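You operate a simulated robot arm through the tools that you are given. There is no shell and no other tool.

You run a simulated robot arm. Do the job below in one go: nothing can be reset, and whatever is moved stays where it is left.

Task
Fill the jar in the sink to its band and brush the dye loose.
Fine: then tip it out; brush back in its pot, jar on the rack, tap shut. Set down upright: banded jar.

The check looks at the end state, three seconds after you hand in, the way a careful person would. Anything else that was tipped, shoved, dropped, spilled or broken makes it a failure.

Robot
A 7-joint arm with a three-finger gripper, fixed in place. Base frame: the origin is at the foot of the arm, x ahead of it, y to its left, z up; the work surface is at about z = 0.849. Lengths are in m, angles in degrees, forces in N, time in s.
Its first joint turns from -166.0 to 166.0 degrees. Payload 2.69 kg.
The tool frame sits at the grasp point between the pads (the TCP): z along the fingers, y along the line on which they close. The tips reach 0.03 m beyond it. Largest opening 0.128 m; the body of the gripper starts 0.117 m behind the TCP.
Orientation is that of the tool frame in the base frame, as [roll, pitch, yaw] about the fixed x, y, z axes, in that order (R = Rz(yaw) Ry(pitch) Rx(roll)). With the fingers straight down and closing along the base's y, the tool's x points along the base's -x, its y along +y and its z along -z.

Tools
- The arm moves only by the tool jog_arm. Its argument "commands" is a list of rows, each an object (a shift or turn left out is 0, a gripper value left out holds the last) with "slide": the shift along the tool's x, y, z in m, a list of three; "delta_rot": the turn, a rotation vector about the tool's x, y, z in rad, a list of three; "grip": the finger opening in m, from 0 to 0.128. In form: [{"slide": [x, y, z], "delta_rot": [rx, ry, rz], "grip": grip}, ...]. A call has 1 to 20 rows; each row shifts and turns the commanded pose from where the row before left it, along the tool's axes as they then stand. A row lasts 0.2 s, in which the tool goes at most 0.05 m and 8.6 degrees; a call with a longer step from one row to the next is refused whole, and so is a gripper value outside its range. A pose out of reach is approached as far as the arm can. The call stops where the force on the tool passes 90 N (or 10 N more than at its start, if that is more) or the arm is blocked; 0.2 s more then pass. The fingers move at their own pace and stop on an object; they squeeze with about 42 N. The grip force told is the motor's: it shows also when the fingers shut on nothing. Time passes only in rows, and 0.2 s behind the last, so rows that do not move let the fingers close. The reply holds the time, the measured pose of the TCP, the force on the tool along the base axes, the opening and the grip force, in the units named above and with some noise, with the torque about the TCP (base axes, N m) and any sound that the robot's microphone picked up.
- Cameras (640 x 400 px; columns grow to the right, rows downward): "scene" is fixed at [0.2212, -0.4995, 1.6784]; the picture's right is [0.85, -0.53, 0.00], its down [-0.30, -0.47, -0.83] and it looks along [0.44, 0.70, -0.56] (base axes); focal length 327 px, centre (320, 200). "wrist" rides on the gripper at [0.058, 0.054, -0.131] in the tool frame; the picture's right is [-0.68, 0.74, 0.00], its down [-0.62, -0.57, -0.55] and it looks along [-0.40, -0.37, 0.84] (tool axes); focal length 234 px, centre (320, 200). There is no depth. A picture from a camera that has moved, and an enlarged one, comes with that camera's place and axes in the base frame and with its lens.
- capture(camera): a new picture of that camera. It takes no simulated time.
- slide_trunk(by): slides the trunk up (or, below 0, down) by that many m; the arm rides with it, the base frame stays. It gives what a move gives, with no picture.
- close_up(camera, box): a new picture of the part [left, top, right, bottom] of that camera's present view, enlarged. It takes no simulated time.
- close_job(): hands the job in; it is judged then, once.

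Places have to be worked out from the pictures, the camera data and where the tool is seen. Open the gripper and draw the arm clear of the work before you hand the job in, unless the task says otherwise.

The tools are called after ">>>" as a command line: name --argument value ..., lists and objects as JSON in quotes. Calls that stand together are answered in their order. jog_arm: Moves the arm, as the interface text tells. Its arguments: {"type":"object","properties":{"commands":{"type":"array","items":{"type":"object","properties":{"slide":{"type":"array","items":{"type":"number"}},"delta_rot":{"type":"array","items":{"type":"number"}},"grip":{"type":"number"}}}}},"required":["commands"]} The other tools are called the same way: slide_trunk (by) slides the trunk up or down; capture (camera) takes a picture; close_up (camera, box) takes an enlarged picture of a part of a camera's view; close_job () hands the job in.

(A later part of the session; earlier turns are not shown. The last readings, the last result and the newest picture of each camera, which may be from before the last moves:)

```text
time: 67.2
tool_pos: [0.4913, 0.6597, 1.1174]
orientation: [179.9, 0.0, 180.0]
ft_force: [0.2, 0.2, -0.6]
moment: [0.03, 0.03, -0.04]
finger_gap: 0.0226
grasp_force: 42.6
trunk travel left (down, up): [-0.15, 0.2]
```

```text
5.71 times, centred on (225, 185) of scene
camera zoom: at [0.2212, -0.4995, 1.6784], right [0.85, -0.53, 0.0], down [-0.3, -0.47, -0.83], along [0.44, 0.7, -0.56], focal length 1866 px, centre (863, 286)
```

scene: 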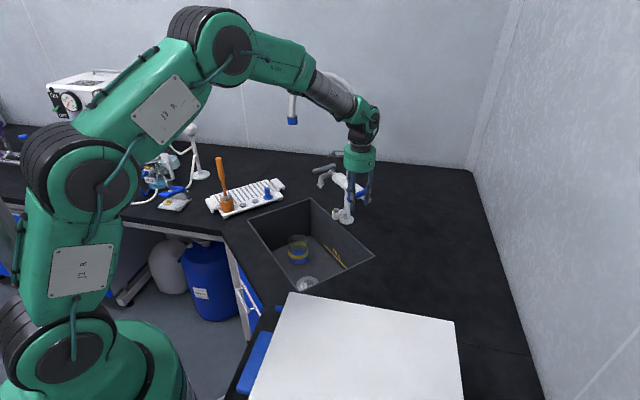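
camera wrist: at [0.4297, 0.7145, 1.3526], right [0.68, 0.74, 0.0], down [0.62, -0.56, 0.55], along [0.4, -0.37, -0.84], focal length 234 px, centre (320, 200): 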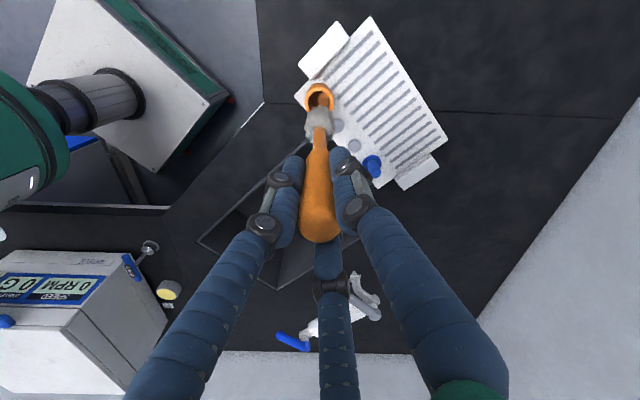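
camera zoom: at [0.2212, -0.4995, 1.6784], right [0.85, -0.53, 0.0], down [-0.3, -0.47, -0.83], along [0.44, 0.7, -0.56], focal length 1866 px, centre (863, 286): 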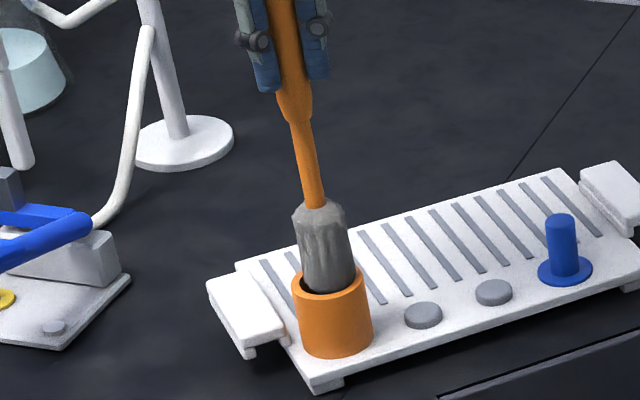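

The contact is gone and the bristles are entering the pot freely. I'll continue down in 8 mm steps.

>>> jog_arm --commands '[{"slide": [0, 0, 0.008], "grip": 0.01}, {"slide": [0, 0, 0.008]}]'

```text
time: 67.8
tool_pos: [0.4926, 0.6596, 1.1022]
orientation: [-180.0, 0.0, -180.0]
ft_force: [-0.3, 0.2, -1.9]
moment: [0.02, 0.11, -0.01]
finger_gap: 0.0225
grasp_force: 41.9
trunk travel left (down, up): [-0.15, 0.2]
```

There is only a slight side load (about 0.6 N toward -x), so I'll shift 1.5 mm toward -x and continue down.

>>> jog_arm --commands '[{"slide": [0.0015, 0, 0], "grip": 0.01}, {"slide": [0, 0, 0.008]}, {"slide": [0, 0, 0.008]}]'

```text
time: 68.6
tool_pos: [0.4904, 0.6613, 1.085]
orientation: [-179.9, 0.0, -180.0]
ft_force: [-0.9, -0.6, -1.7]
moment: [0.01, 0.0, -0.04]
finger_gap: 0.0227
grasp_force: 42.0
trunk travel left (down, up): [-0.15, 0.2]
```

No load, with z at 1.085 and the original seat at about 1.075. I'll lower in 3 mm steps until it seats.

>>> jog_arm --commands '[{"slide": [0, 0, 0.003], "grip": 0.01}, {"slide": [0, 0, 0.003]}]'

>>> close_up --camera "scene" --box '[195, 130, 255, 220]'

```text
time: 69.2
tool_pos: [0.4906, 0.6597, 1.0794]
orientation: [180.0, 0.1, 180.0]
ft_force: [0.4, 0.4, -1.2]
moment: [-0.02, -0.02, 0.0]
finger_gap: 0.0227
grasp_force: 42.1
trunk travel left (down, up): [-0.15, 0.2]
```

```text
4.44 times, centred on (225, 175) of scene
camera zoom: at [0.2212, -0.4995, 1.6784], right [0.85, -0.53, 0.0], down [-0.3, -0.47, -0.83], along [0.44, 0.7, -0.56], focal length 1452 px, centre (742, 311)
```

zoom: 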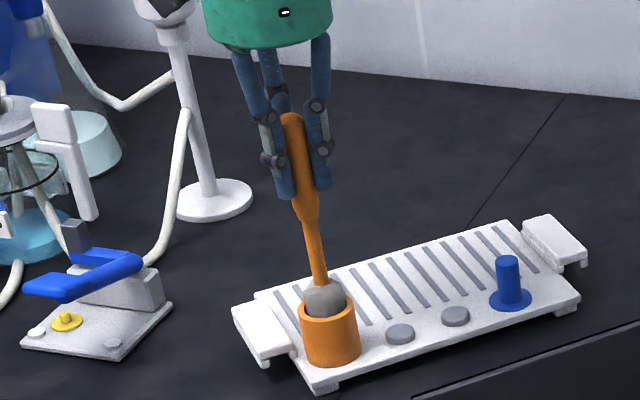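

Nearly seated. I'll take two more 2 mm steps and look for a light upward reaction.

>>> jog_arm --commands '[{"slide": [0, 0, 0.002], "grip": 0.01}, {"slide": [0, 0, 0.002]}]'

```text
time: 69.8
tool_pos: [0.4894, 0.6588, 1.0763]
orientation: [-179.9, 0.1, -180.0]
ft_force: [-3.8, -2.1, -1.4]
moment: [0.14, 0.4, 0.03]
finger_gap: 0.0225
grasp_force: 42.1
trunk travel left (down, up): [-0.15, 0.2]
```

A light side load toward -x has appeared, so the bristle base is probably centring in the pot. I'll ease 1.5 mm toward -x and go down another 1.5 mm.

>>> jog_arm --commands '[{"slide": [0.0015, 0, 0], "grip": 0.01}, {"slide": [0, 0, 0.0015]}, {"slide": [0, 0, 0]}]'

```text
time: 70.6
tool_pos: [0.4886, 0.6594, 1.0755]
orientation: [-180.0, 0.0, -180.0]
ft_force: [-0.6, -0.2, -1.1]
moment: [-0.06, 0.01, -0.02]
finger_gap: 0.0224
grasp_force: 41.6
trunk travel left (down, up): [-0.15, 0.2]
```

The load is gone and the pose matches the original grasp pose. I'll take another small step down to seat it before opening.

>>> jog_arm --commands '[{"slide": [0, 0, 0.0015], "grip": 0.01}, {"slide": [0, 0, 0.0015]}]'

```text
time: 71.2
tool_pos: [0.4895, 0.6598, 1.0743]
orientation: [179.8, 0.1, -179.9]
ft_force: [1.2, -4.9, 19.4]
moment: [-0.36, -0.07, 0.0]
finger_gap: 0.0227
grasp_force: 41.9
trunk travel left (down, up): [-0.15, 0.2]
```

Seated, with 19 N upward reaction. I'll back off 1 mm to relieve it and then open the fingers gently.

>>> jog_arm --commands '[{"slide": [0, 0, -0.0012], "grip": 0.01}, {"grip": 0.03}, {"grip": 0.05}, {"grip": 0.08}, {"grip": 0.1}, {"grip": 0.1}]'

>>> close_up --camera "scene" --box '[195, 130, 255, 220]'

>>> capture --camera "wrist"

```text
time: 72.6
tool_pos: [0.4885, 0.6601, 1.0737]
orientation: [-180.0, 0.0, -180.0]
ft_force: [0.1, 0.7, -0.1]
moment: [-0.01, 0.02, 0.0]
finger_gap: 0.1001
grasp_force: 0.1
trunk travel left (down, up): [-0.15, 0.2]
```

```text
4.44 times, centred on (225, 175) of scene
camera zoom: at [0.2212, -0.4995, 1.6784], right [0.85, -0.53, 0.0], down [-0.3, -0.47, -0.83], along [0.44, 0.7, -0.56], focal length 1452 px, centre (742, 311)
```

zoom: 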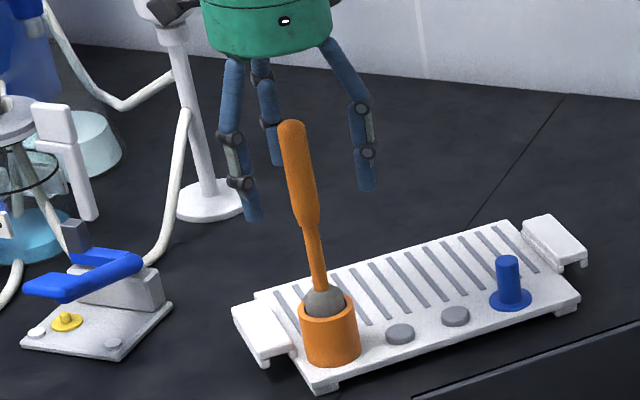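

```text
taken
camera wrist: at [0.4301, 0.713, 1.2037], right [0.68, 0.74, 0.0], down [0.62, -0.57, 0.55], along [0.4, -0.37, -0.84], focal length 234 px, centre (320, 200)
```

wrist: 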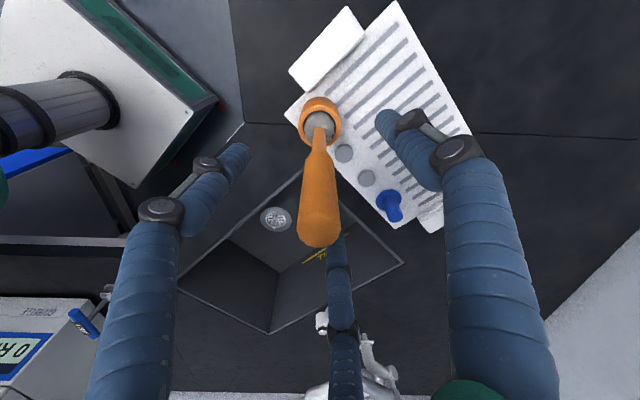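

The brush stands in its pot just as it did at the start. I'll raise the hand straight up off it and then go around the front toward the sink.

>>> jog_arm --commands '[{"slide": [0, 0, -0.04], "grip": 0.1}, {"slide": [0, 0, -0.04]}, {"slide": [0, 0, -0.04]}, {"slide": [0, 0, -0.04]}, {"slide": [0, 0, -0.04]}, {"slide": [0, -0.045, 0]}, {"slide": [0, -0.045, 0]}, {"slide": [0, -0.045, 0]}, {"slide": [0, -0.045, 0]}, {"slide": [0, -0.045, 0]}, {"slide": [0, -0.045, 0]}, {"slide": [0, -0.045, 0]}, {"slide": [-0.045, -0.01, 0]}, {"slide": [-0.045, -0.01, 0]}, {"slide": [-0.045, 0, 0]}]'

>>> capture --camera "scene"

>>> capture --camera "wrist"

```text
time: 75.8
tool_pos: [0.6237, 0.3236, 1.2742]
orientation: [180.0, 0.0, 180.0]
ft_force: [-1.1, 0.2, 0.1]
moment: [0.04, -0.05, 0.0]
finger_gap: 0.0999
grasp_force: 0.0
trunk travel left (down, up): [-0.15, 0.2]
```

```text
taken
```

scene: 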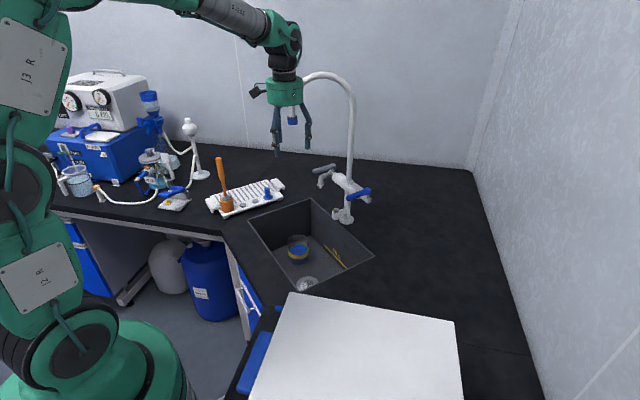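

```text
taken
camera wrist: at [0.5652, 0.3759, 1.4048], right [0.68, 0.74, 0.0], down [0.62, -0.57, 0.55], along [0.4, -0.37, -0.84], focal length 234 px, centre (320, 200)
```

wrist: 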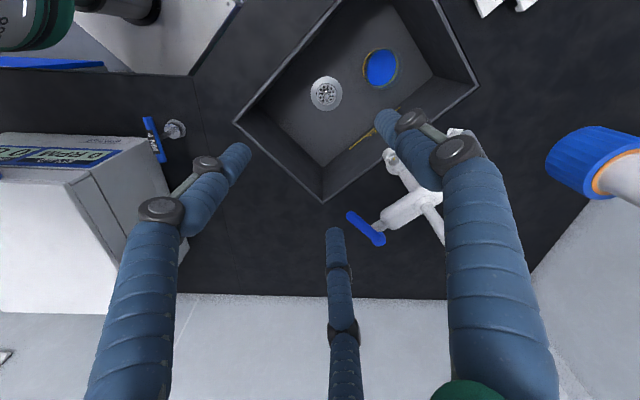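

I can see the nozzle at about (0.71, 0.445), and I'm clear of it. I'll descend vertically at (0.64, 0.325) into the sink opening to z≈0.80, with the gap at 0.112.

>>> jog_arm --commands '[{"slide": [-0.016, 0, 0.02], "grip": 0.112}, {"slide": [0, 0, 0.045]}, {"slide": [0, 0, 0.045]}, {"slide": [0, 0, 0.045]}, {"slide": [0, 0, 0.045]}, {"slide": [0, 0, 0.045]}, {"slide": [0, 0, 0.045]}, {"slide": [0, 0, 0.045]}, {"slide": [0, 0, 0.045]}, {"slide": [0, 0, 0.045]}, {"slide": [0, 0, 0.045]}, {"slide": [0, 0, 0]}]'

>>> capture --camera "wrist"

>>> close_up --camera "scene" --box '[220, 80, 380, 300]'

```text
time: 78.4
tool_pos: [0.6404, 0.3267, 0.8034]
orientation: [-180.0, 0.0, 180.0]
ft_force: [0.5, -0.6, -1.7]
moment: [-0.04, 0.04, -0.02]
finger_gap: 0.1118
grasp_force: 0.1
trunk travel left (down, up): [-0.15, 0.2]
```

```text
taken
camera wrist: at [0.5823, 0.3796, 0.9346], right [0.68, 0.74, 0.0], down [0.62, -0.57, 0.55], along [0.4, -0.37, -0.84], focal length 234 px, centre (320, 200)
```

wrist: 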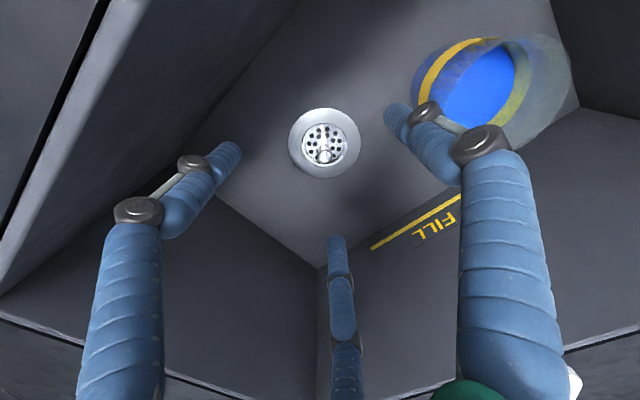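

```text
1.82 times, centred on (300, 190) of scene
camera zoom: at [0.2212, -0.4995, 1.6784], right [0.85, -0.53, 0.0], down [-0.3, -0.47, -0.83], along [0.44, 0.7, -0.56], focal length 594 px, centre (356, 218)
```

zoom: 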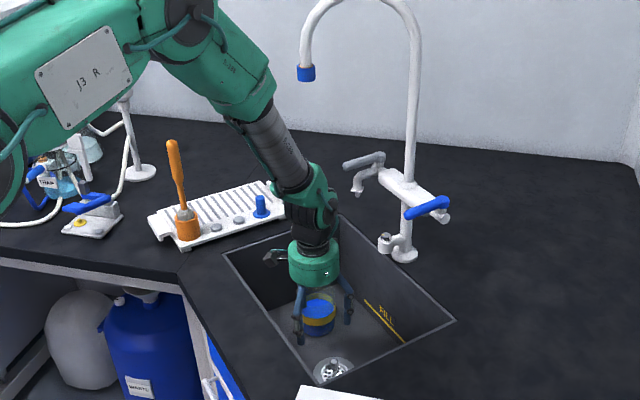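

The jar sits at about (0.711, 0.466), with the sink's back wall only about 0.1 m beyond it. I'll rotate the hand +60° here so the camera and fingers stay clear of that wall.

>>> jog_arm --commands '[{"delta_rot": [0, 0, -0.1309], "grip": 0.112}, {"delta_rot": [0, 0, -0.1309]}, {"delta_rot": [0, 0, -0.1309]}, {"delta_rot": [0, 0, -0.1309]}, {"delta_rot": [0, 0, -0.1309]}, {"delta_rot": [0, 0, -0.1309]}, {"delta_rot": [0, 0, -0.1309]}, {"delta_rot": [0, 0, -0.1309]}, {"slide": [0, 0, 0]}]'

>>> capture --camera "wrist"

```text
time: 80.4
tool_pos: [0.6389, 0.3258, 0.8026]
orientation: [180.0, 0.0, -120.0]
ft_force: [-0.9, 0.3, -0.3]
moment: [0.01, -0.01, 0.01]
finger_gap: 0.1117
grasp_force: 0.1
trunk travel left (down, up): [-0.15, 0.2]
```

```text
taken
camera wrist: at [0.5641, 0.3006, 0.9335], right [-0.3, 0.95, 0.0], down [0.8, 0.25, 0.55], along [0.52, 0.17, -0.84], focal length 234 px, centre (320, 200)
```

wrist: 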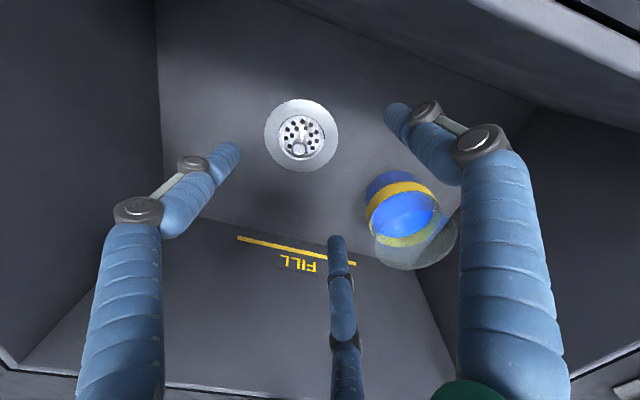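

I'll zoom on the jar in this view to fix its centre accurately before moving over it.

>>> close_up --camera "wrist" --box '[340, 150, 480, 290]'

>>> close_up --camera "scene" --box '[270, 210, 330, 280]'

```text
2.86 times, centred on (410, 220) of wrist
camera zoom: at [0.5641, 0.3006, 0.9335], right [-0.3, 0.95, 0.0], down [0.8, 0.25, 0.55], along [0.52, 0.17, -0.84], focal length 669 px, centre (63, 143)
```

zoom: 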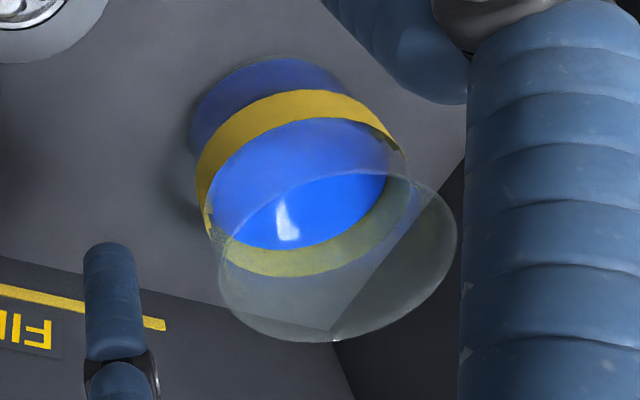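

```text
5.71 times, centred on (300, 245) of scene
camera zoom: at [0.2212, -0.4995, 1.6784], right [0.85, -0.53, 0.0], down [-0.3, -0.47, -0.83], along [0.44, 0.7, -0.56], focal length 1866 px, centre (434, -57)
```

zoom: 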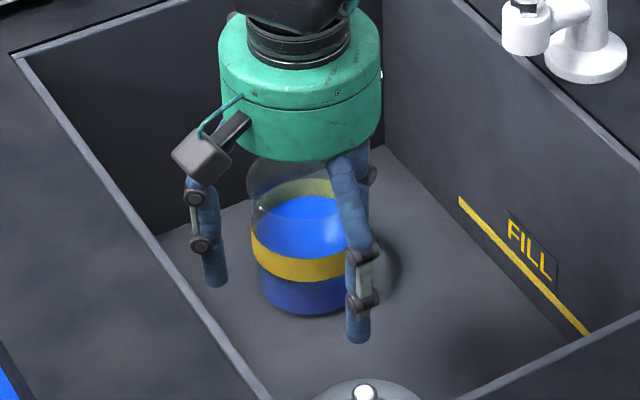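

The rim's centre works out at (0.710, 0.465). I'll move the open hand over it at z≈0.803, with the tips 4 cm above the rim, and check the centring.

>>> jog_arm --commands '[{"slide": [-0.0391, 0.0018, 0], "grip": 0.112}, {"slide": [-0.0391, 0.0018, 0]}, {"slide": [-0.0391, 0.0018, 0]}, {"slide": [-0.0391, 0.0018, 0]}, {"slide": [0, 0, 0]}]'

>>> capture --camera "wrist"

>>> close_up --camera "scene" --box '[230, 80, 370, 290]'

```text
time: 81.6
tool_pos: [0.7131, 0.4653, 0.8013]
orientation: [-180.0, 0.1, -120.0]
ft_force: [-0.3, 0.4, -0.6]
moment: [-0.02, 0.01, 0.04]
finger_gap: 0.1122
grasp_force: 0.0
trunk travel left (down, up): [-0.15, 0.2]
```

```text
taken
camera wrist: at [0.6362, 0.4401, 0.9324], right [-0.3, 0.95, 0.0], down [0.8, 0.25, 0.55], along [0.52, 0.16, -0.84], focal length 234 px, centre (320, 200)
```

wrist: 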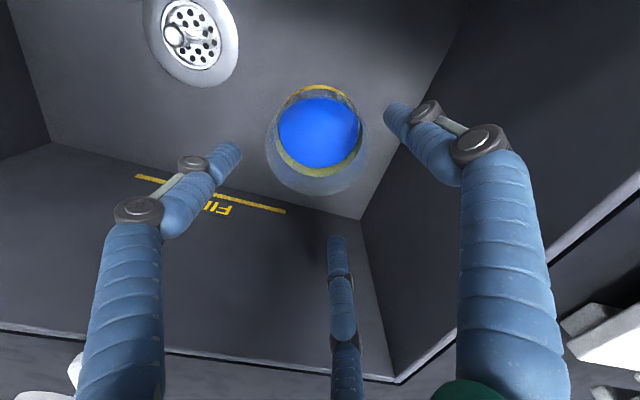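

```text
1.90 times, centred on (300, 185) of scene
camera zoom: at [0.2212, -0.4995, 1.6784], right [0.85, -0.53, 0.0], down [-0.3, -0.47, -0.83], along [0.44, 0.7, -0.56], focal length 622 px, centre (358, 229)
```

zoom: 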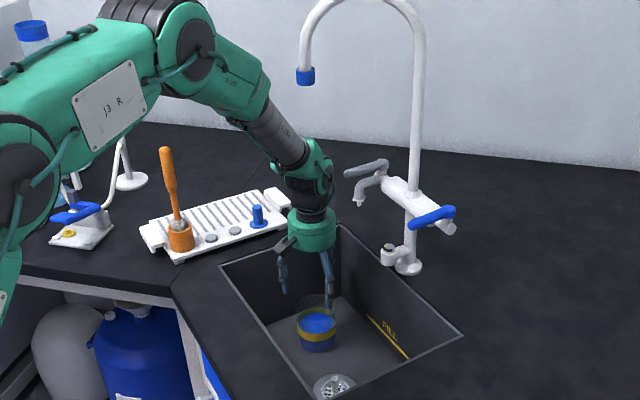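

The jar looks centred to within about 4 mm. I'll correct 3 mm along the tool's x and lower around the jar to z≈0.69.

>>> jog_arm --commands '[{"slide": [0.003, 0, 0], "grip": 0.112}, {"slide": [0, 0, 0.028]}, {"slide": [0, 0, 0.028]}, {"slide": [0, 0, 0.028]}, {"slide": [0, 0, 0.027]}, {"slide": [0, 0, 0]}]'

>>> capture --camera "wrist"

>>> close_up --camera "scene" --box '[260, 170, 340, 280]'

```text
time: 83.0
tool_pos: [0.708, 0.463, 0.6911]
orientation: [-180.0, -0.1, -119.9]
ft_force: [0.2, 0.9, 0.7]
moment: [-0.01, -0.01, -0.01]
finger_gap: 0.112
grasp_force: 0.0
trunk travel left (down, up): [-0.15, 0.2]
```

```text
taken
camera wrist: at [0.6328, 0.438, 0.8207], right [-0.3, 0.95, 0.0], down [0.8, 0.25, 0.55], along [0.52, 0.16, -0.84], focal length 234 px, centre (320, 200)
```

wrist: 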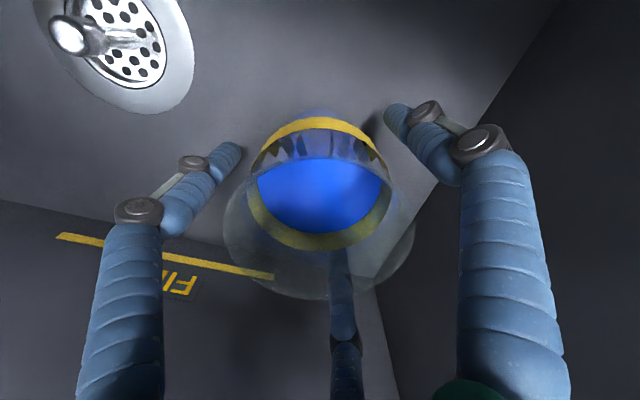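

```text
3.64 times, centred on (300, 225) of scene
camera zoom: at [0.2212, -0.4995, 1.6784], right [0.85, -0.53, 0.0], down [-0.3, -0.47, -0.83], along [0.44, 0.7, -0.56], focal length 1188 px, centre (393, 109)
```

zoom: 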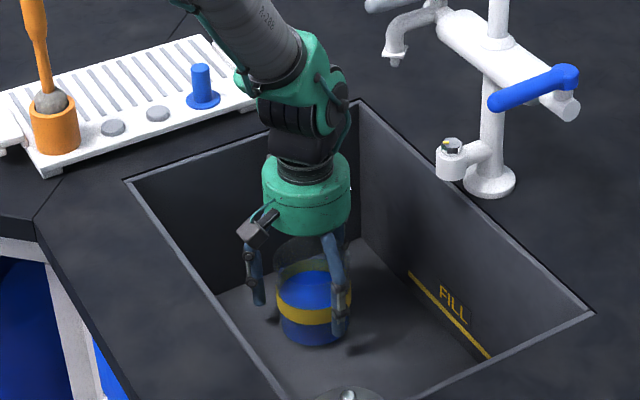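

The fingers surround the jar with no contact. I'll close on it gently and check the gap and the grip force.

>>> jog_arm --commands '[{"grip": 0.1}, {"grip": 0.092}, {"grip": 0.085}, {"grip": 0.075}, {"grip": 0.07}, {"grip": 0.07}]'

>>> capture --camera "wrist"

>>> close_up --camera "scene" --box '[260, 170, 340, 280]'

```text
time: 84.4
tool_pos: [0.7104, 0.4632, 0.6908]
orientation: [-180.0, 0.1, -120.0]
ft_force: [-0.6, 0.3, 4.7]
moment: [-0.04, 0.06, 0.18]
finger_gap: 0.0855
grasp_force: 41.6
trunk travel left (down, up): [-0.15, 0.2]
```

```text
taken
camera wrist: at [0.6326, 0.4378, 0.8215], right [-0.3, 0.95, 0.0], down [0.8, 0.25, 0.55], along [0.52, 0.16, -0.84], focal length 234 px, centre (320, 200)
```

wrist: 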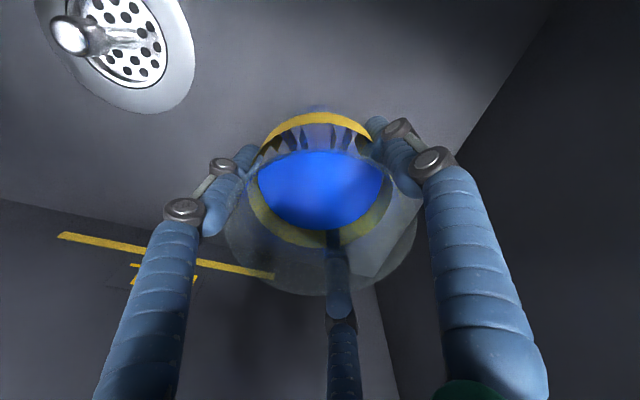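

```text
3.64 times, centred on (300, 225) of scene
camera zoom: at [0.2212, -0.4995, 1.6784], right [0.85, -0.53, 0.0], down [-0.3, -0.47, -0.83], along [0.44, 0.7, -0.56], focal length 1188 px, centre (393, 109)
```

zoom: 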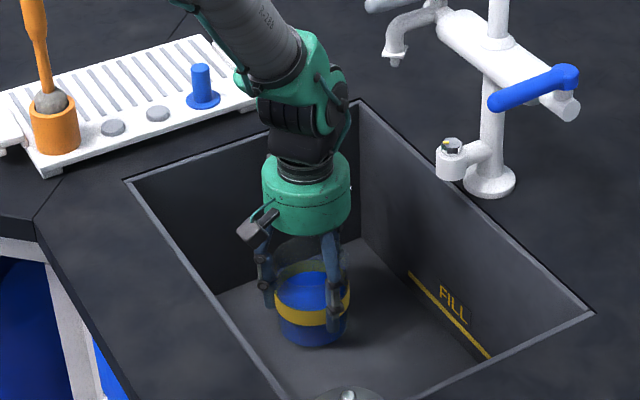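

The jar is held at an 85.5 mm gap and 42 N. I'll lift it slowly 5 cm, slide it toward the front-right of the sink away from the nozzle, and check it.

>>> jog_arm --commands '[{"slide": [0, 0, -0.008], "grip": 0.07}, {"slide": [0, 0, -0.014]}, {"slide": [0, 0, -0.014]}, {"slide": [0, 0, -0.014]}, {"slide": [0.01, -0.0007, -0.005]}, {"slide": [0.0198, -0.0014, 0]}, {"slide": [0.0198, -0.0014, 0]}, {"slide": [0.0198, -0.0014, 0]}, {"slide": [0.0198, -0.0014, 0]}, {"slide": [0.0198, -0.0014, 0]}, {"slide": [0.0198, -0.0014, 0]}, {"slide": [0.0198, -0.0014, 0]}, {"slide": [0.01, -0.0007, 0]}, {"slide": [0, 0, 0]}]'

>>> capture --camera "wrist"

>>> close_up --camera "scene" --box '[240, 150, 360, 300]'

```text
time: 87.4
tool_pos: [0.6402, 0.3194, 0.7474]
orientation: [180.0, 0.0, -120.0]
ft_force: [0.0, 0.6, -5.4]
moment: [-0.03, 0.02, 0.01]
finger_gap: 0.085
grasp_force: 41.9
trunk travel left (down, up): [-0.15, 0.2]
```

```text
taken
camera wrist: at [0.5655, 0.2944, 0.8779], right [-0.3, 0.95, 0.0], down [0.8, 0.25, 0.55], along [0.52, 0.16, -0.84], focal length 234 px, centre (320, 200)
```

wrist: 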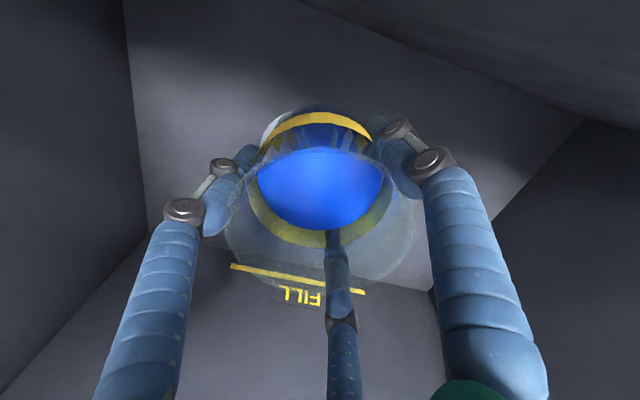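

```text
2.67 times, centred on (300, 225) of scene
camera zoom: at [0.2212, -0.4995, 1.6784], right [0.85, -0.53, 0.0], down [-0.3, -0.47, -0.83], along [0.44, 0.7, -0.56], focal length 871 px, centre (373, 133)
```

zoom: 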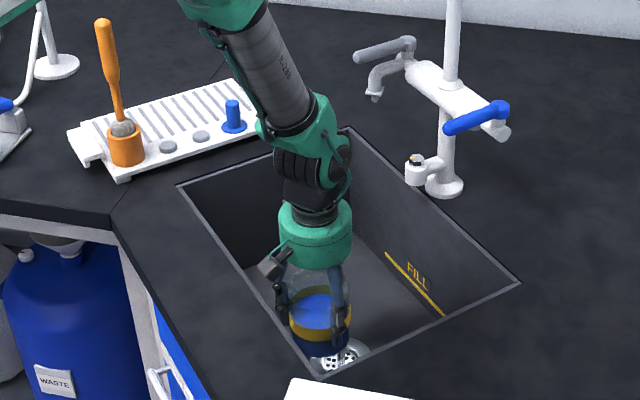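

The jar is securely held, weighing about 5 N with the liquid. I'll raise it to z≈1.0 here, clear of the nozzle, and turn the hand back to yaw 180 while doing so.

>>> jog_arm --commands '[{"slide": [0, 0, -0.012], "grip": 0.07}, {"slide": [0, 0, -0.022]}, {"slide": [0, 0, -0.022]}, {"slide": [0, 0, -0.022]}, {"slide": [0, 0, -0.022]}, {"slide": [0, 0, -0.022]}, {"slide": [0, 0, -0.022]}, {"slide": [0, 0, -0.022]}, {"slide": [0, 0, -0.022]}, {"slide": [0, 0, -0.022]}, {"slide": [0, 0, -0.022]}, {"slide": [0, 0, -0.022]}, {"slide": [0, 0, -0.012]}, {"slide": [0, 0, 0]}]'

>>> capture --camera "scene"

```text
time: 90.4
tool_pos: [0.6394, 0.3202, 1.0119]
orientation: [-179.9, -0.1, -119.9]
ft_force: [-0.7, -0.5, -4.6]
moment: [-0.04, -0.01, 0.03]
finger_gap: 0.0849
grasp_force: 42.1
trunk travel left (down, up): [-0.15, 0.2]
```

```text
taken
```

scene: 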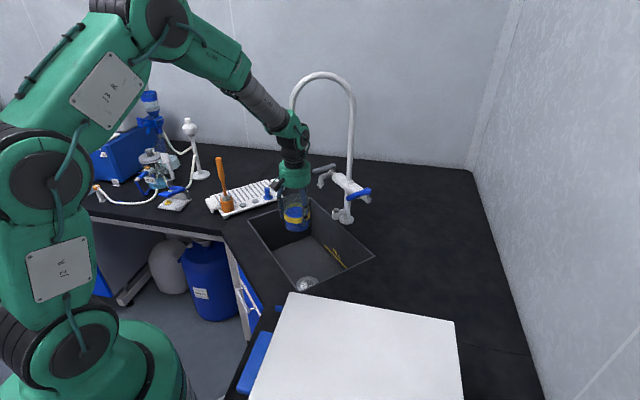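

The liquid is steady. I'll turn back to yaw 180, tilt the hand 30° forward (before the point where it would pour), and ease it forward to x≈0.70 over the middle of the sink.

>>> jog_arm --commands '[{"delta_rot": [0, 0, 0.1309], "grip": 0.07}, {"delta_rot": [0, 0, 0.1309]}, {"delta_rot": [0, 0, 0.1309]}, {"delta_rot": [0, 0, 0.1309]}, {"delta_rot": [0, 0, 0.1309]}, {"delta_rot": [0, 0, 0.1309]}, {"delta_rot": [0, 0, 0.1309]}, {"delta_rot": [0, 0, 0.1309]}, {"delta_rot": [0, -0.07, 0]}, {"delta_rot": [0, -0.08, 0]}, {"delta_rot": [0, -0.08, 0]}, {"delta_rot": [0, -0.08, 0]}, {"delta_rot": [0, -0.08, 0]}, {"delta_rot": [0, -0.08, 0]}, {"delta_rot": [0, -0.054, 0]}, {"slide": [0, 0, 0]}]'

>>> capture --camera "scene"

>>> capture --camera "wrist"

```text
time: 93.8
tool_pos: [0.6414, 0.3193, 1.0128]
orientation: [-179.9, 30.1, -180.0]
ft_force: [0.5, -0.6, -3.6]
moment: [0.03, 0.07, -0.02]
finger_gap: 0.0845
grasp_force: 42.3
trunk travel left (down, up): [-0.15, 0.2]
```

```text
taken
```

scene: 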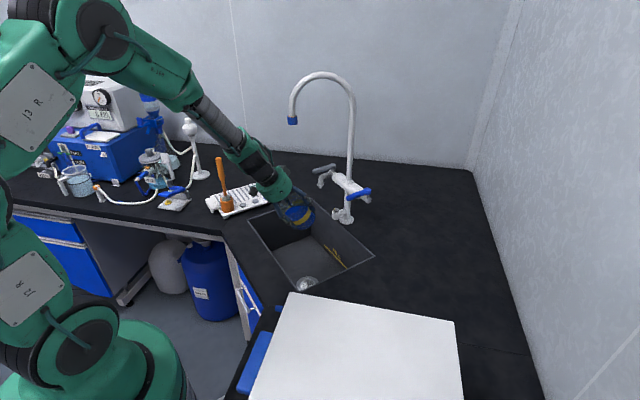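

```text
taken
camera wrist: at [0.5247, 0.3717, 1.0969], right [0.59, 0.74, 0.34], down [0.26, -0.57, 0.78], along [0.77, -0.37, -0.52], focal length 234 px, centre (320, 200)
```

wrist: 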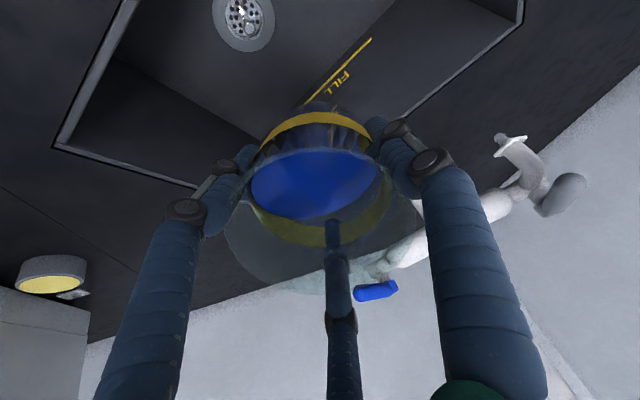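

Tilted 30° and nothing has poured. I'll ease forward to x≈0.70, y≈0.34 over the sink's middle and then continue tilting.

>>> jog_arm --commands '[{"slide": [-0.0157, 0.0067, 0.0129], "grip": 0.07}, {"slide": [-0.0157, 0.0067, 0.0129]}, {"slide": [-0.0157, 0.0067, 0.0129]}, {"slide": [0, 0, 0]}, {"delta_rot": [0, -0.06, 0]}, {"delta_rot": [0, -0.06, 0]}, {"delta_rot": [0, -0.06, 0]}, {"delta_rot": [0, -0.06, 0]}, {"slide": [0, 0, 0]}]'

>>> close_up --camera "scene" --box '[220, 120, 380, 300]'

>>> capture --camera "wrist"

```text
time: 95.8
tool_pos: [0.7024, 0.3383, 1.0024]
orientation: [-180.0, 43.9, 180.0]
ft_force: [-0.6, 0.2, -3.9]
moment: [0.02, 0.06, 0.0]
finger_gap: 0.084
grasp_force: 41.8
trunk travel left (down, up): [-0.15, 0.2]
```

```text
2.22 times, centred on (300, 210) of scene
camera zoom: at [0.2212, -0.4995, 1.6784], right [0.85, -0.53, 0.0], down [-0.3, -0.47, -0.83], along [0.44, 0.7, -0.56], focal length 726 px, centre (364, 178)
```

zoom: 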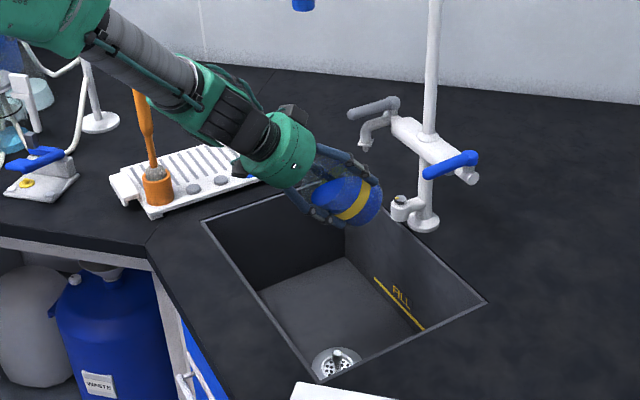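

```text
taken
camera wrist: at [0.5683, 0.3907, 1.0571], right [0.49, 0.74, 0.47], down [0.07, -0.57, 0.82], along [0.87, -0.37, -0.32], focal length 234 px, centre (320, 200)
```

wrist: 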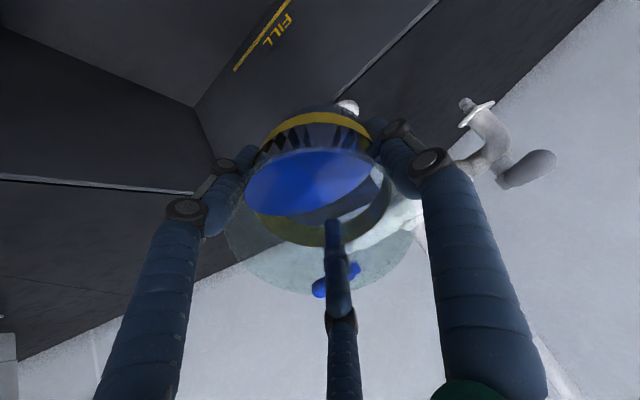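

At 44° the liquid is still just contained, and the lip is well inside the sink outline. I'll keep tilting slowly toward 70° and watch the pour.

>>> jog_arm --commands '[{"delta_rot": [0, -0.06, 0], "grip": 0.07}, {"delta_rot": [0, -0.06, 0]}, {"delta_rot": [0, -0.06, 0]}, {"delta_rot": [0, -0.06, 0]}]'

>>> close_up --camera "scene" --box '[220, 120, 380, 300]'

>>> capture --camera "wrist"

```text
time: 96.8
tool_pos: [0.7009, 0.339, 1.0025]
orientation: [-179.9, 57.5, -180.0]
ft_force: [0.4, 0.1, -4.8]
moment: [-0.02, 0.07, 0.0]
finger_gap: 0.0837
grasp_force: 42.2
trunk travel left (down, up): [-0.15, 0.2]
```

```text
2.22 times, centred on (300, 210) of scene
camera zoom: at [0.2212, -0.4995, 1.6784], right [0.85, -0.53, 0.0], down [-0.3, -0.47, -0.83], along [0.44, 0.7, -0.56], focal length 726 px, centre (364, 178)
```

zoom: 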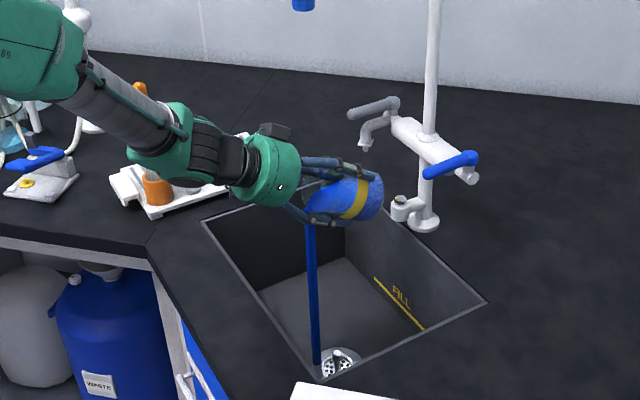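

```text
taken
camera wrist: at [0.5591, 0.3918, 1.0231], right [0.36, 0.74, 0.57], down [-0.13, -0.57, 0.81], along [0.92, -0.37, -0.11], focal length 234 px, centre (320, 200)
```

wrist: 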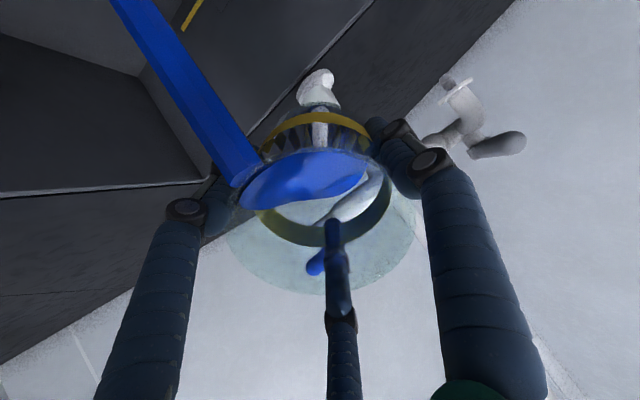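

The dye water is pouring in a clean stream onto the sink floor beside the drain, near (0.64, 0.335). I'll keep tilting slowly toward 90°.

>>> jog_arm --commands '[{"slide": [0, 0, 0], "grip": 0.07}, {"slide": [0, 0, 0]}, {"slide": [0, 0, 0]}, {"delta_rot": [0, -0.06, 0]}, {"slide": [0, 0, 0]}, {"delta_rot": [0, -0.06, 0]}, {"slide": [0, 0, 0]}, {"delta_rot": [0, -0.06, 0]}, {"slide": [0, 0, 0]}, {"delta_rot": [0, -0.06, 0]}, {"slide": [0, 0, 0]}]'

>>> close_up --camera "scene" --box '[220, 120, 380, 300]'

>>> capture --camera "wrist"

```text
time: 99.2
tool_pos: [0.7015, 0.3398, 1.0035]
orientation: [180.0, 71.3, -180.0]
ft_force: [0.9, -0.4, -2.5]
moment: [-0.03, 0.02, -0.03]
finger_gap: 0.0837
grasp_force: 42.3
trunk travel left (down, up): [-0.15, 0.2]
```

```text
2.22 times, centred on (300, 210) of scene
camera zoom: at [0.2212, -0.4995, 1.6784], right [0.85, -0.53, 0.0], down [-0.3, -0.47, -0.83], along [0.44, 0.7, -0.56], focal length 726 px, centre (364, 178)
```

zoom: 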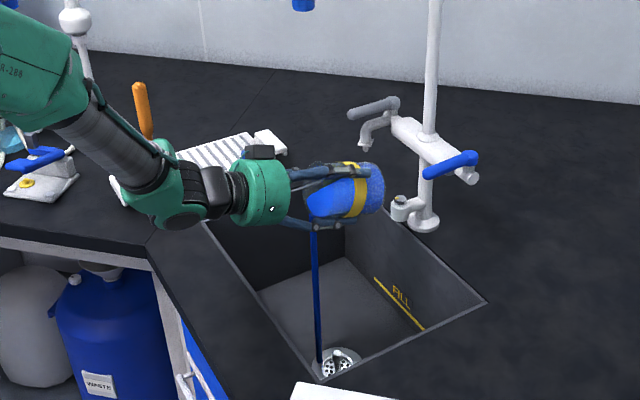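

```text
taken
camera wrist: at [0.5582, 0.3915, 0.9895], right [0.22, 0.74, 0.64], down [-0.32, -0.57, 0.76], along [0.92, -0.37, 0.11], focal length 234 px, centre (320, 200)
```

wrist: 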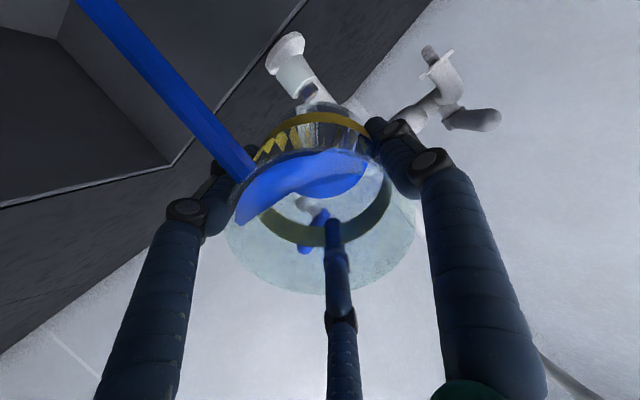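

The pour is still running cleanly into the sink. I'll continue to about 90° with pauses.

>>> jog_arm --commands '[{"slide": [0, 0, 0], "grip": 0.07}, {"delta_rot": [0, -0.06, 0]}, {"slide": [0, 0, 0]}, {"delta_rot": [0, -0.06, 0]}, {"slide": [0, 0, 0]}, {"delta_rot": [0, -0.06, 0]}, {"slide": [0, 0, 0]}, {"delta_rot": [0, -0.06, 0]}, {"slide": [0, 0, 0]}, {"delta_rot": [0, -0.06, 0]}, {"slide": [0, 0, 0]}, {"slide": [0, 0, 0]}]'

>>> close_up --camera "scene" --box '[220, 120, 380, 300]'

>>> capture --camera "wrist"

```text
time: 101.8
tool_pos: [0.7014, 0.3389, 1.003]
orientation: [-179.4, 88.6, -179.3]
ft_force: [0.1, 0.2, -2.2]
moment: [0.0, 0.02, -0.02]
finger_gap: 0.0836
grasp_force: 42.5
trunk travel left (down, up): [-0.15, 0.2]
```

```text
2.22 times, centred on (300, 210) of scene
camera zoom: at [0.2212, -0.4995, 1.6784], right [0.85, -0.53, 0.0], down [-0.3, -0.47, -0.83], along [0.44, 0.7, -0.56], focal length 726 px, centre (364, 178)
```

zoom: 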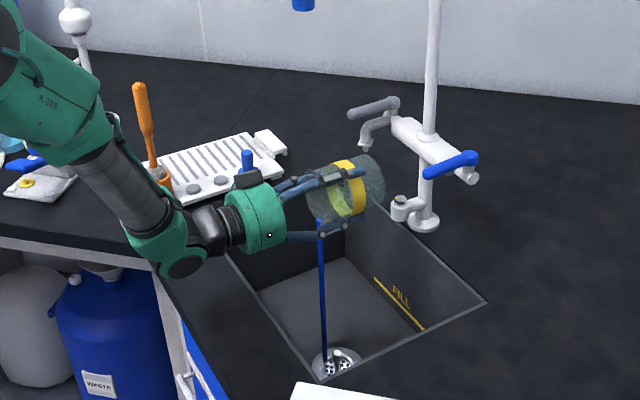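

```text
taken
camera wrist: at [0.5691, 0.3913, 0.9474], right [0.02, 0.74, 0.68], down [-0.53, -0.57, 0.63], along [0.85, -0.37, 0.38], focal length 234 px, centre (320, 200)
```

wrist: 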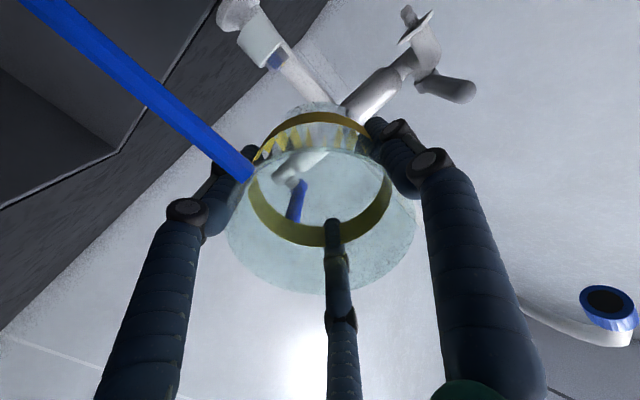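

The jar is nearly empty and its walls and bottom look clear, with no dye stuck on. I'll wait for the stream to finish, then raise a little and tip past 100° to drain it.

>>> jog_arm --commands '[{"slide": [0, 0, 0], "grip": 0.07}, {"slide": [0, 0, 0]}, {"slide": [0, 0, 0]}, {"slide": [-0.03, 0, 0]}, {"slide": [-0.03, 0, 0]}, {"delta_rot": [0, -0.07, 0]}, {"delta_rot": [0, -0.07, 0]}, {"delta_rot": [0, -0.07, 0]}, {"delta_rot": [0, -0.07, 0]}, {"slide": [0, 0, 0]}, {"slide": [0, 0, 0]}, {"slide": [0, 0, 0]}, {"slide": [0, 0, 0]}, {"slide": [0, 0, 0]}]'

>>> close_up --camera "scene" --box '[220, 120, 380, 300]'

>>> capture --camera "wrist"

```text
time: 104.8
tool_pos: [0.702, 0.3392, 1.0636]
orientation: [-0.1, 75.4, -0.1]
ft_force: [0.6, 0.2, -2.0]
moment: [0.01, 0.0, 0.03]
finger_gap: 0.0833
grasp_force: 41.7
trunk travel left (down, up): [-0.15, 0.2]
```

```text
2.22 times, centred on (300, 210) of scene
camera zoom: at [0.2212, -0.4995, 1.6784], right [0.85, -0.53, 0.0], down [-0.3, -0.47, -0.83], along [0.44, 0.7, -0.56], focal length 726 px, centre (364, 178)
```

zoom: 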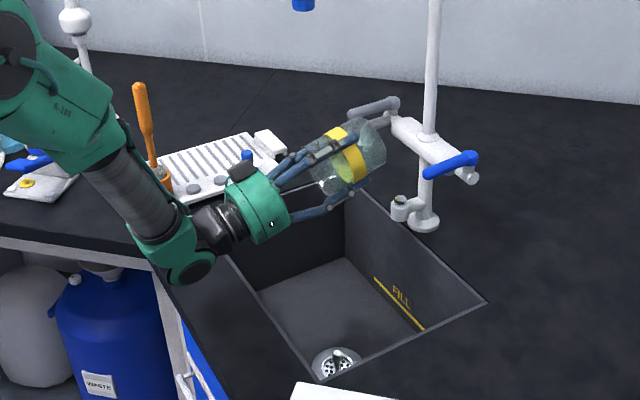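

```text
taken
camera wrist: at [0.5897, 0.3918, 0.9734], right [-0.17, 0.74, 0.65], down [-0.69, -0.57, 0.46], along [0.71, -0.37, 0.6], focal length 234 px, centre (320, 200)
```

wrist: 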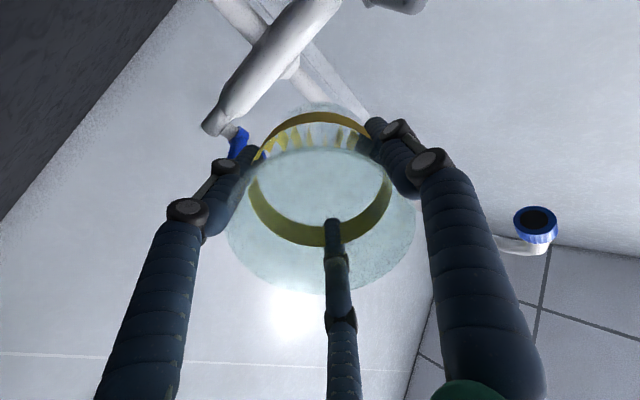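

The jar is empty and perfectly clear, and the sink drained. I'll bring it back to 45°, draw back and up along the tool axis away from the nozzle, then set it upright at about (0.55, 0.34, 1.21).

>>> jog_arm --commands '[{"delta_rot": [0, 0.13, 0], "grip": 0.07}, {"delta_rot": [0, 0.13, 0]}, {"delta_rot": [0, 0.13, 0]}, {"delta_rot": [0, 0.13, 0]}, {"delta_rot": [0, 0.13, 0]}, {"delta_rot": [0, 0.13, 0]}, {"delta_rot": [0, 0.13, 0]}, {"delta_rot": [0, 0.13, 0]}, {"slide": [0, 0, -0.0424]}, {"slide": [0, 0, -0.0424]}, {"slide": [0, 0, -0.0424]}, {"slide": [0, 0, -0.0424]}, {"slide": [0, 0, -0.0424]}, {"delta_rot": [0, 0.1309, 0]}, {"delta_rot": [0, 0.1309, 0]}, {"delta_rot": [0, 0.1309, 0]}, {"delta_rot": [0, 0.1309, 0]}, {"delta_rot": [0, 0.1309, 0]}, {"delta_rot": [0, 0.1309, 0]}, {"slide": [0, 0, 0]}]'

>>> capture --camera "scene"

>>> capture --camera "wrist"

```text
time: 109.0
tool_pos: [0.5529, 0.3397, 1.2126]
orientation: [179.9, -0.2, -180.0]
ft_force: [0.8, 0.7, -1.7]
moment: [0.01, 0.04, -0.02]
finger_gap: 0.0827
grasp_force: 42.3
trunk travel left (down, up): [-0.15, 0.2]
```

```text
taken
```

scene: 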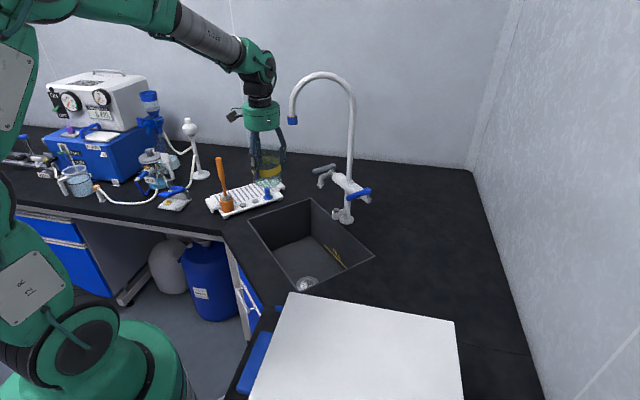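

```text
taken
camera wrist: at [0.495, 0.3916, 1.3437], right [0.68, 0.74, 0.0], down [0.62, -0.57, 0.55], along [0.4, -0.37, -0.84], focal length 234 px, centre (320, 200)
```

wrist: 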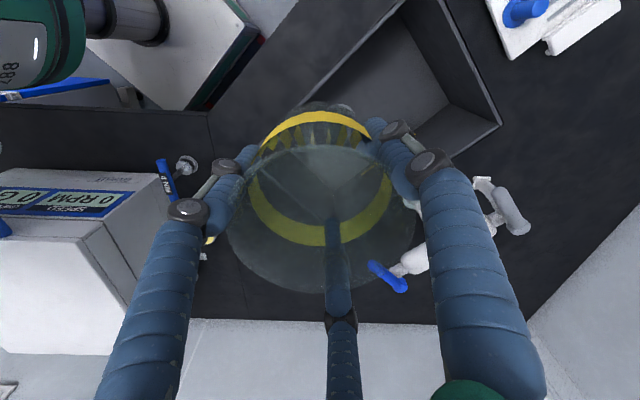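

The jar is upright and empty in the hand. I'll zoom to check whether it has slipped or tilted in the grip and to measure its base below the grasp point.

>>> close_up --camera "scene" --box '[235, 120, 305, 200]'

>>> close_up --camera "wrist" --box '[200, 80, 440, 300]'

>>> close_up --camera "scene" --box '[240, 180, 380, 300]'

```text
5.00 times, centred on (270, 160) of scene
camera zoom: at [0.2212, -0.4995, 1.6784], right [0.85, -0.53, 0.0], down [-0.3, -0.47, -0.83], along [0.44, 0.7, -0.56], focal length 1633 px, centre (570, 400)
```

zoom: 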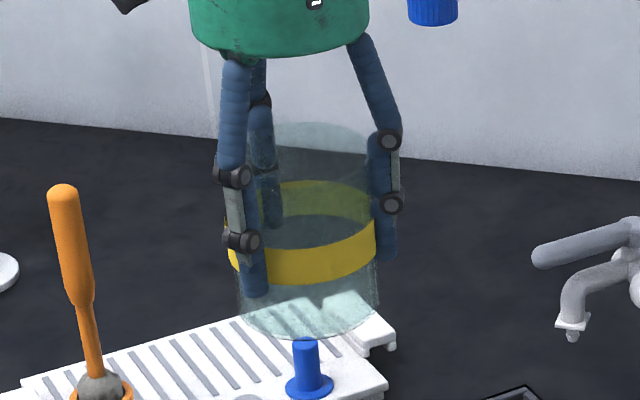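

```text
1.82 times, centred on (320, 190) of wrist
camera zoom: at [0.495, 0.3916, 1.3437], right [0.68, 0.74, 0.0], down [0.62, -0.57, 0.55], along [0.4, -0.37, -0.84], focal length 426 px, centre (320, 218)
```

zoom: 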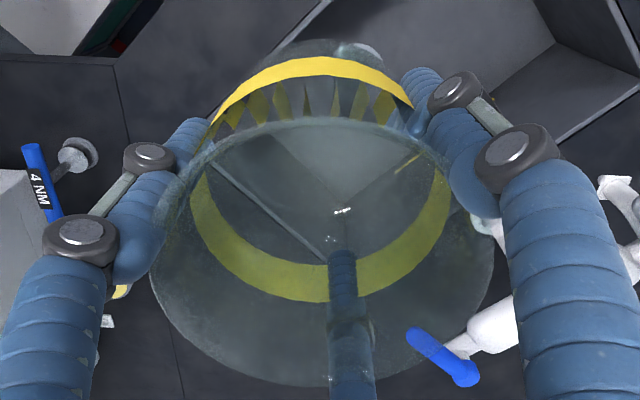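

```text
3.33 times, centred on (310, 240) of scene
camera zoom: at [0.2212, -0.4995, 1.6784], right [0.85, -0.53, 0.0], down [-0.3, -0.47, -0.83], along [0.44, 0.7, -0.56], focal length 1089 px, centre (353, 67)
```

zoom: 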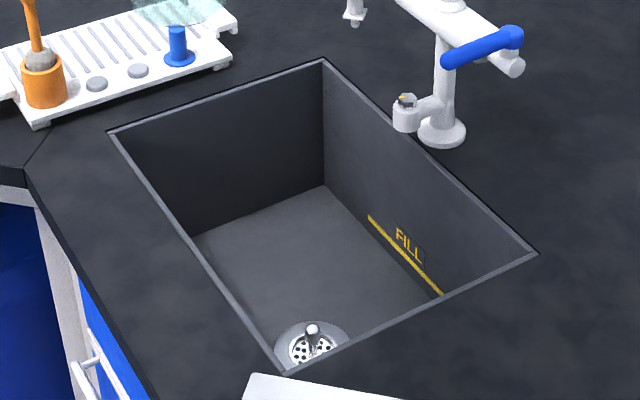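

The jar is spotless, sits straight in the grip, and its base is about 0.062 m below the grasp point; the sink is clean too. I'll carry it high over to the rack's ribbed area at (0.60, 0.735).

>>> jog_arm --commands '[{"slide": [0, 0, -0.03], "grip": 0.07}, {"slide": [0, 0.044, -0.01]}, {"slide": [0, 0.044, 0]}, {"slide": [0, 0.044, 0]}, {"slide": [0, 0.044, 0]}, {"slide": [0, 0.044, 0]}, {"slide": [-0.01, 0.044, 0]}, {"slide": [-0.01, 0.044, 0]}, {"slide": [-0.01, 0.044, 0]}, {"slide": [-0.017, 0.043, 0]}, {"slide": [0, 0, 0]}]'

>>> capture --camera "scene"

>>> capture --camera "wrist"

```text
time: 111.4
tool_pos: [0.6001, 0.7336, 1.2514]
orientation: [-179.9, -0.1, -180.0]
ft_force: [0.7, 0.7, -3.4]
moment: [-0.06, 0.01, 0.02]
finger_gap: 0.0825
grasp_force: 42.1
trunk travel left (down, up): [-0.15, 0.2]
```

```text
taken
```

scene: 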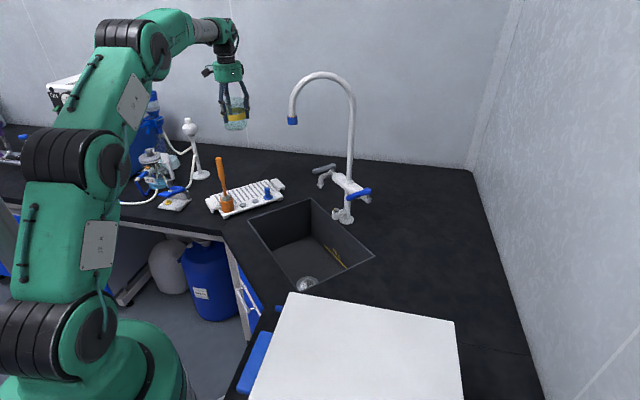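

```text
taken
camera wrist: at [0.5409, 0.7869, 1.382], right [0.68, 0.74, 0.0], down [0.62, -0.57, 0.55], along [0.4, -0.37, -0.84], focal length 234 px, centre (320, 200)
```

wrist: 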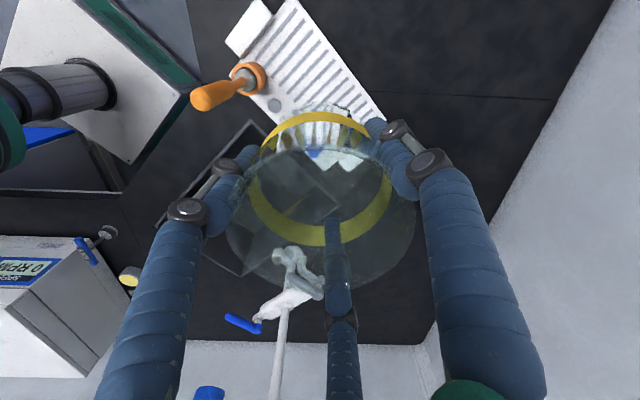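

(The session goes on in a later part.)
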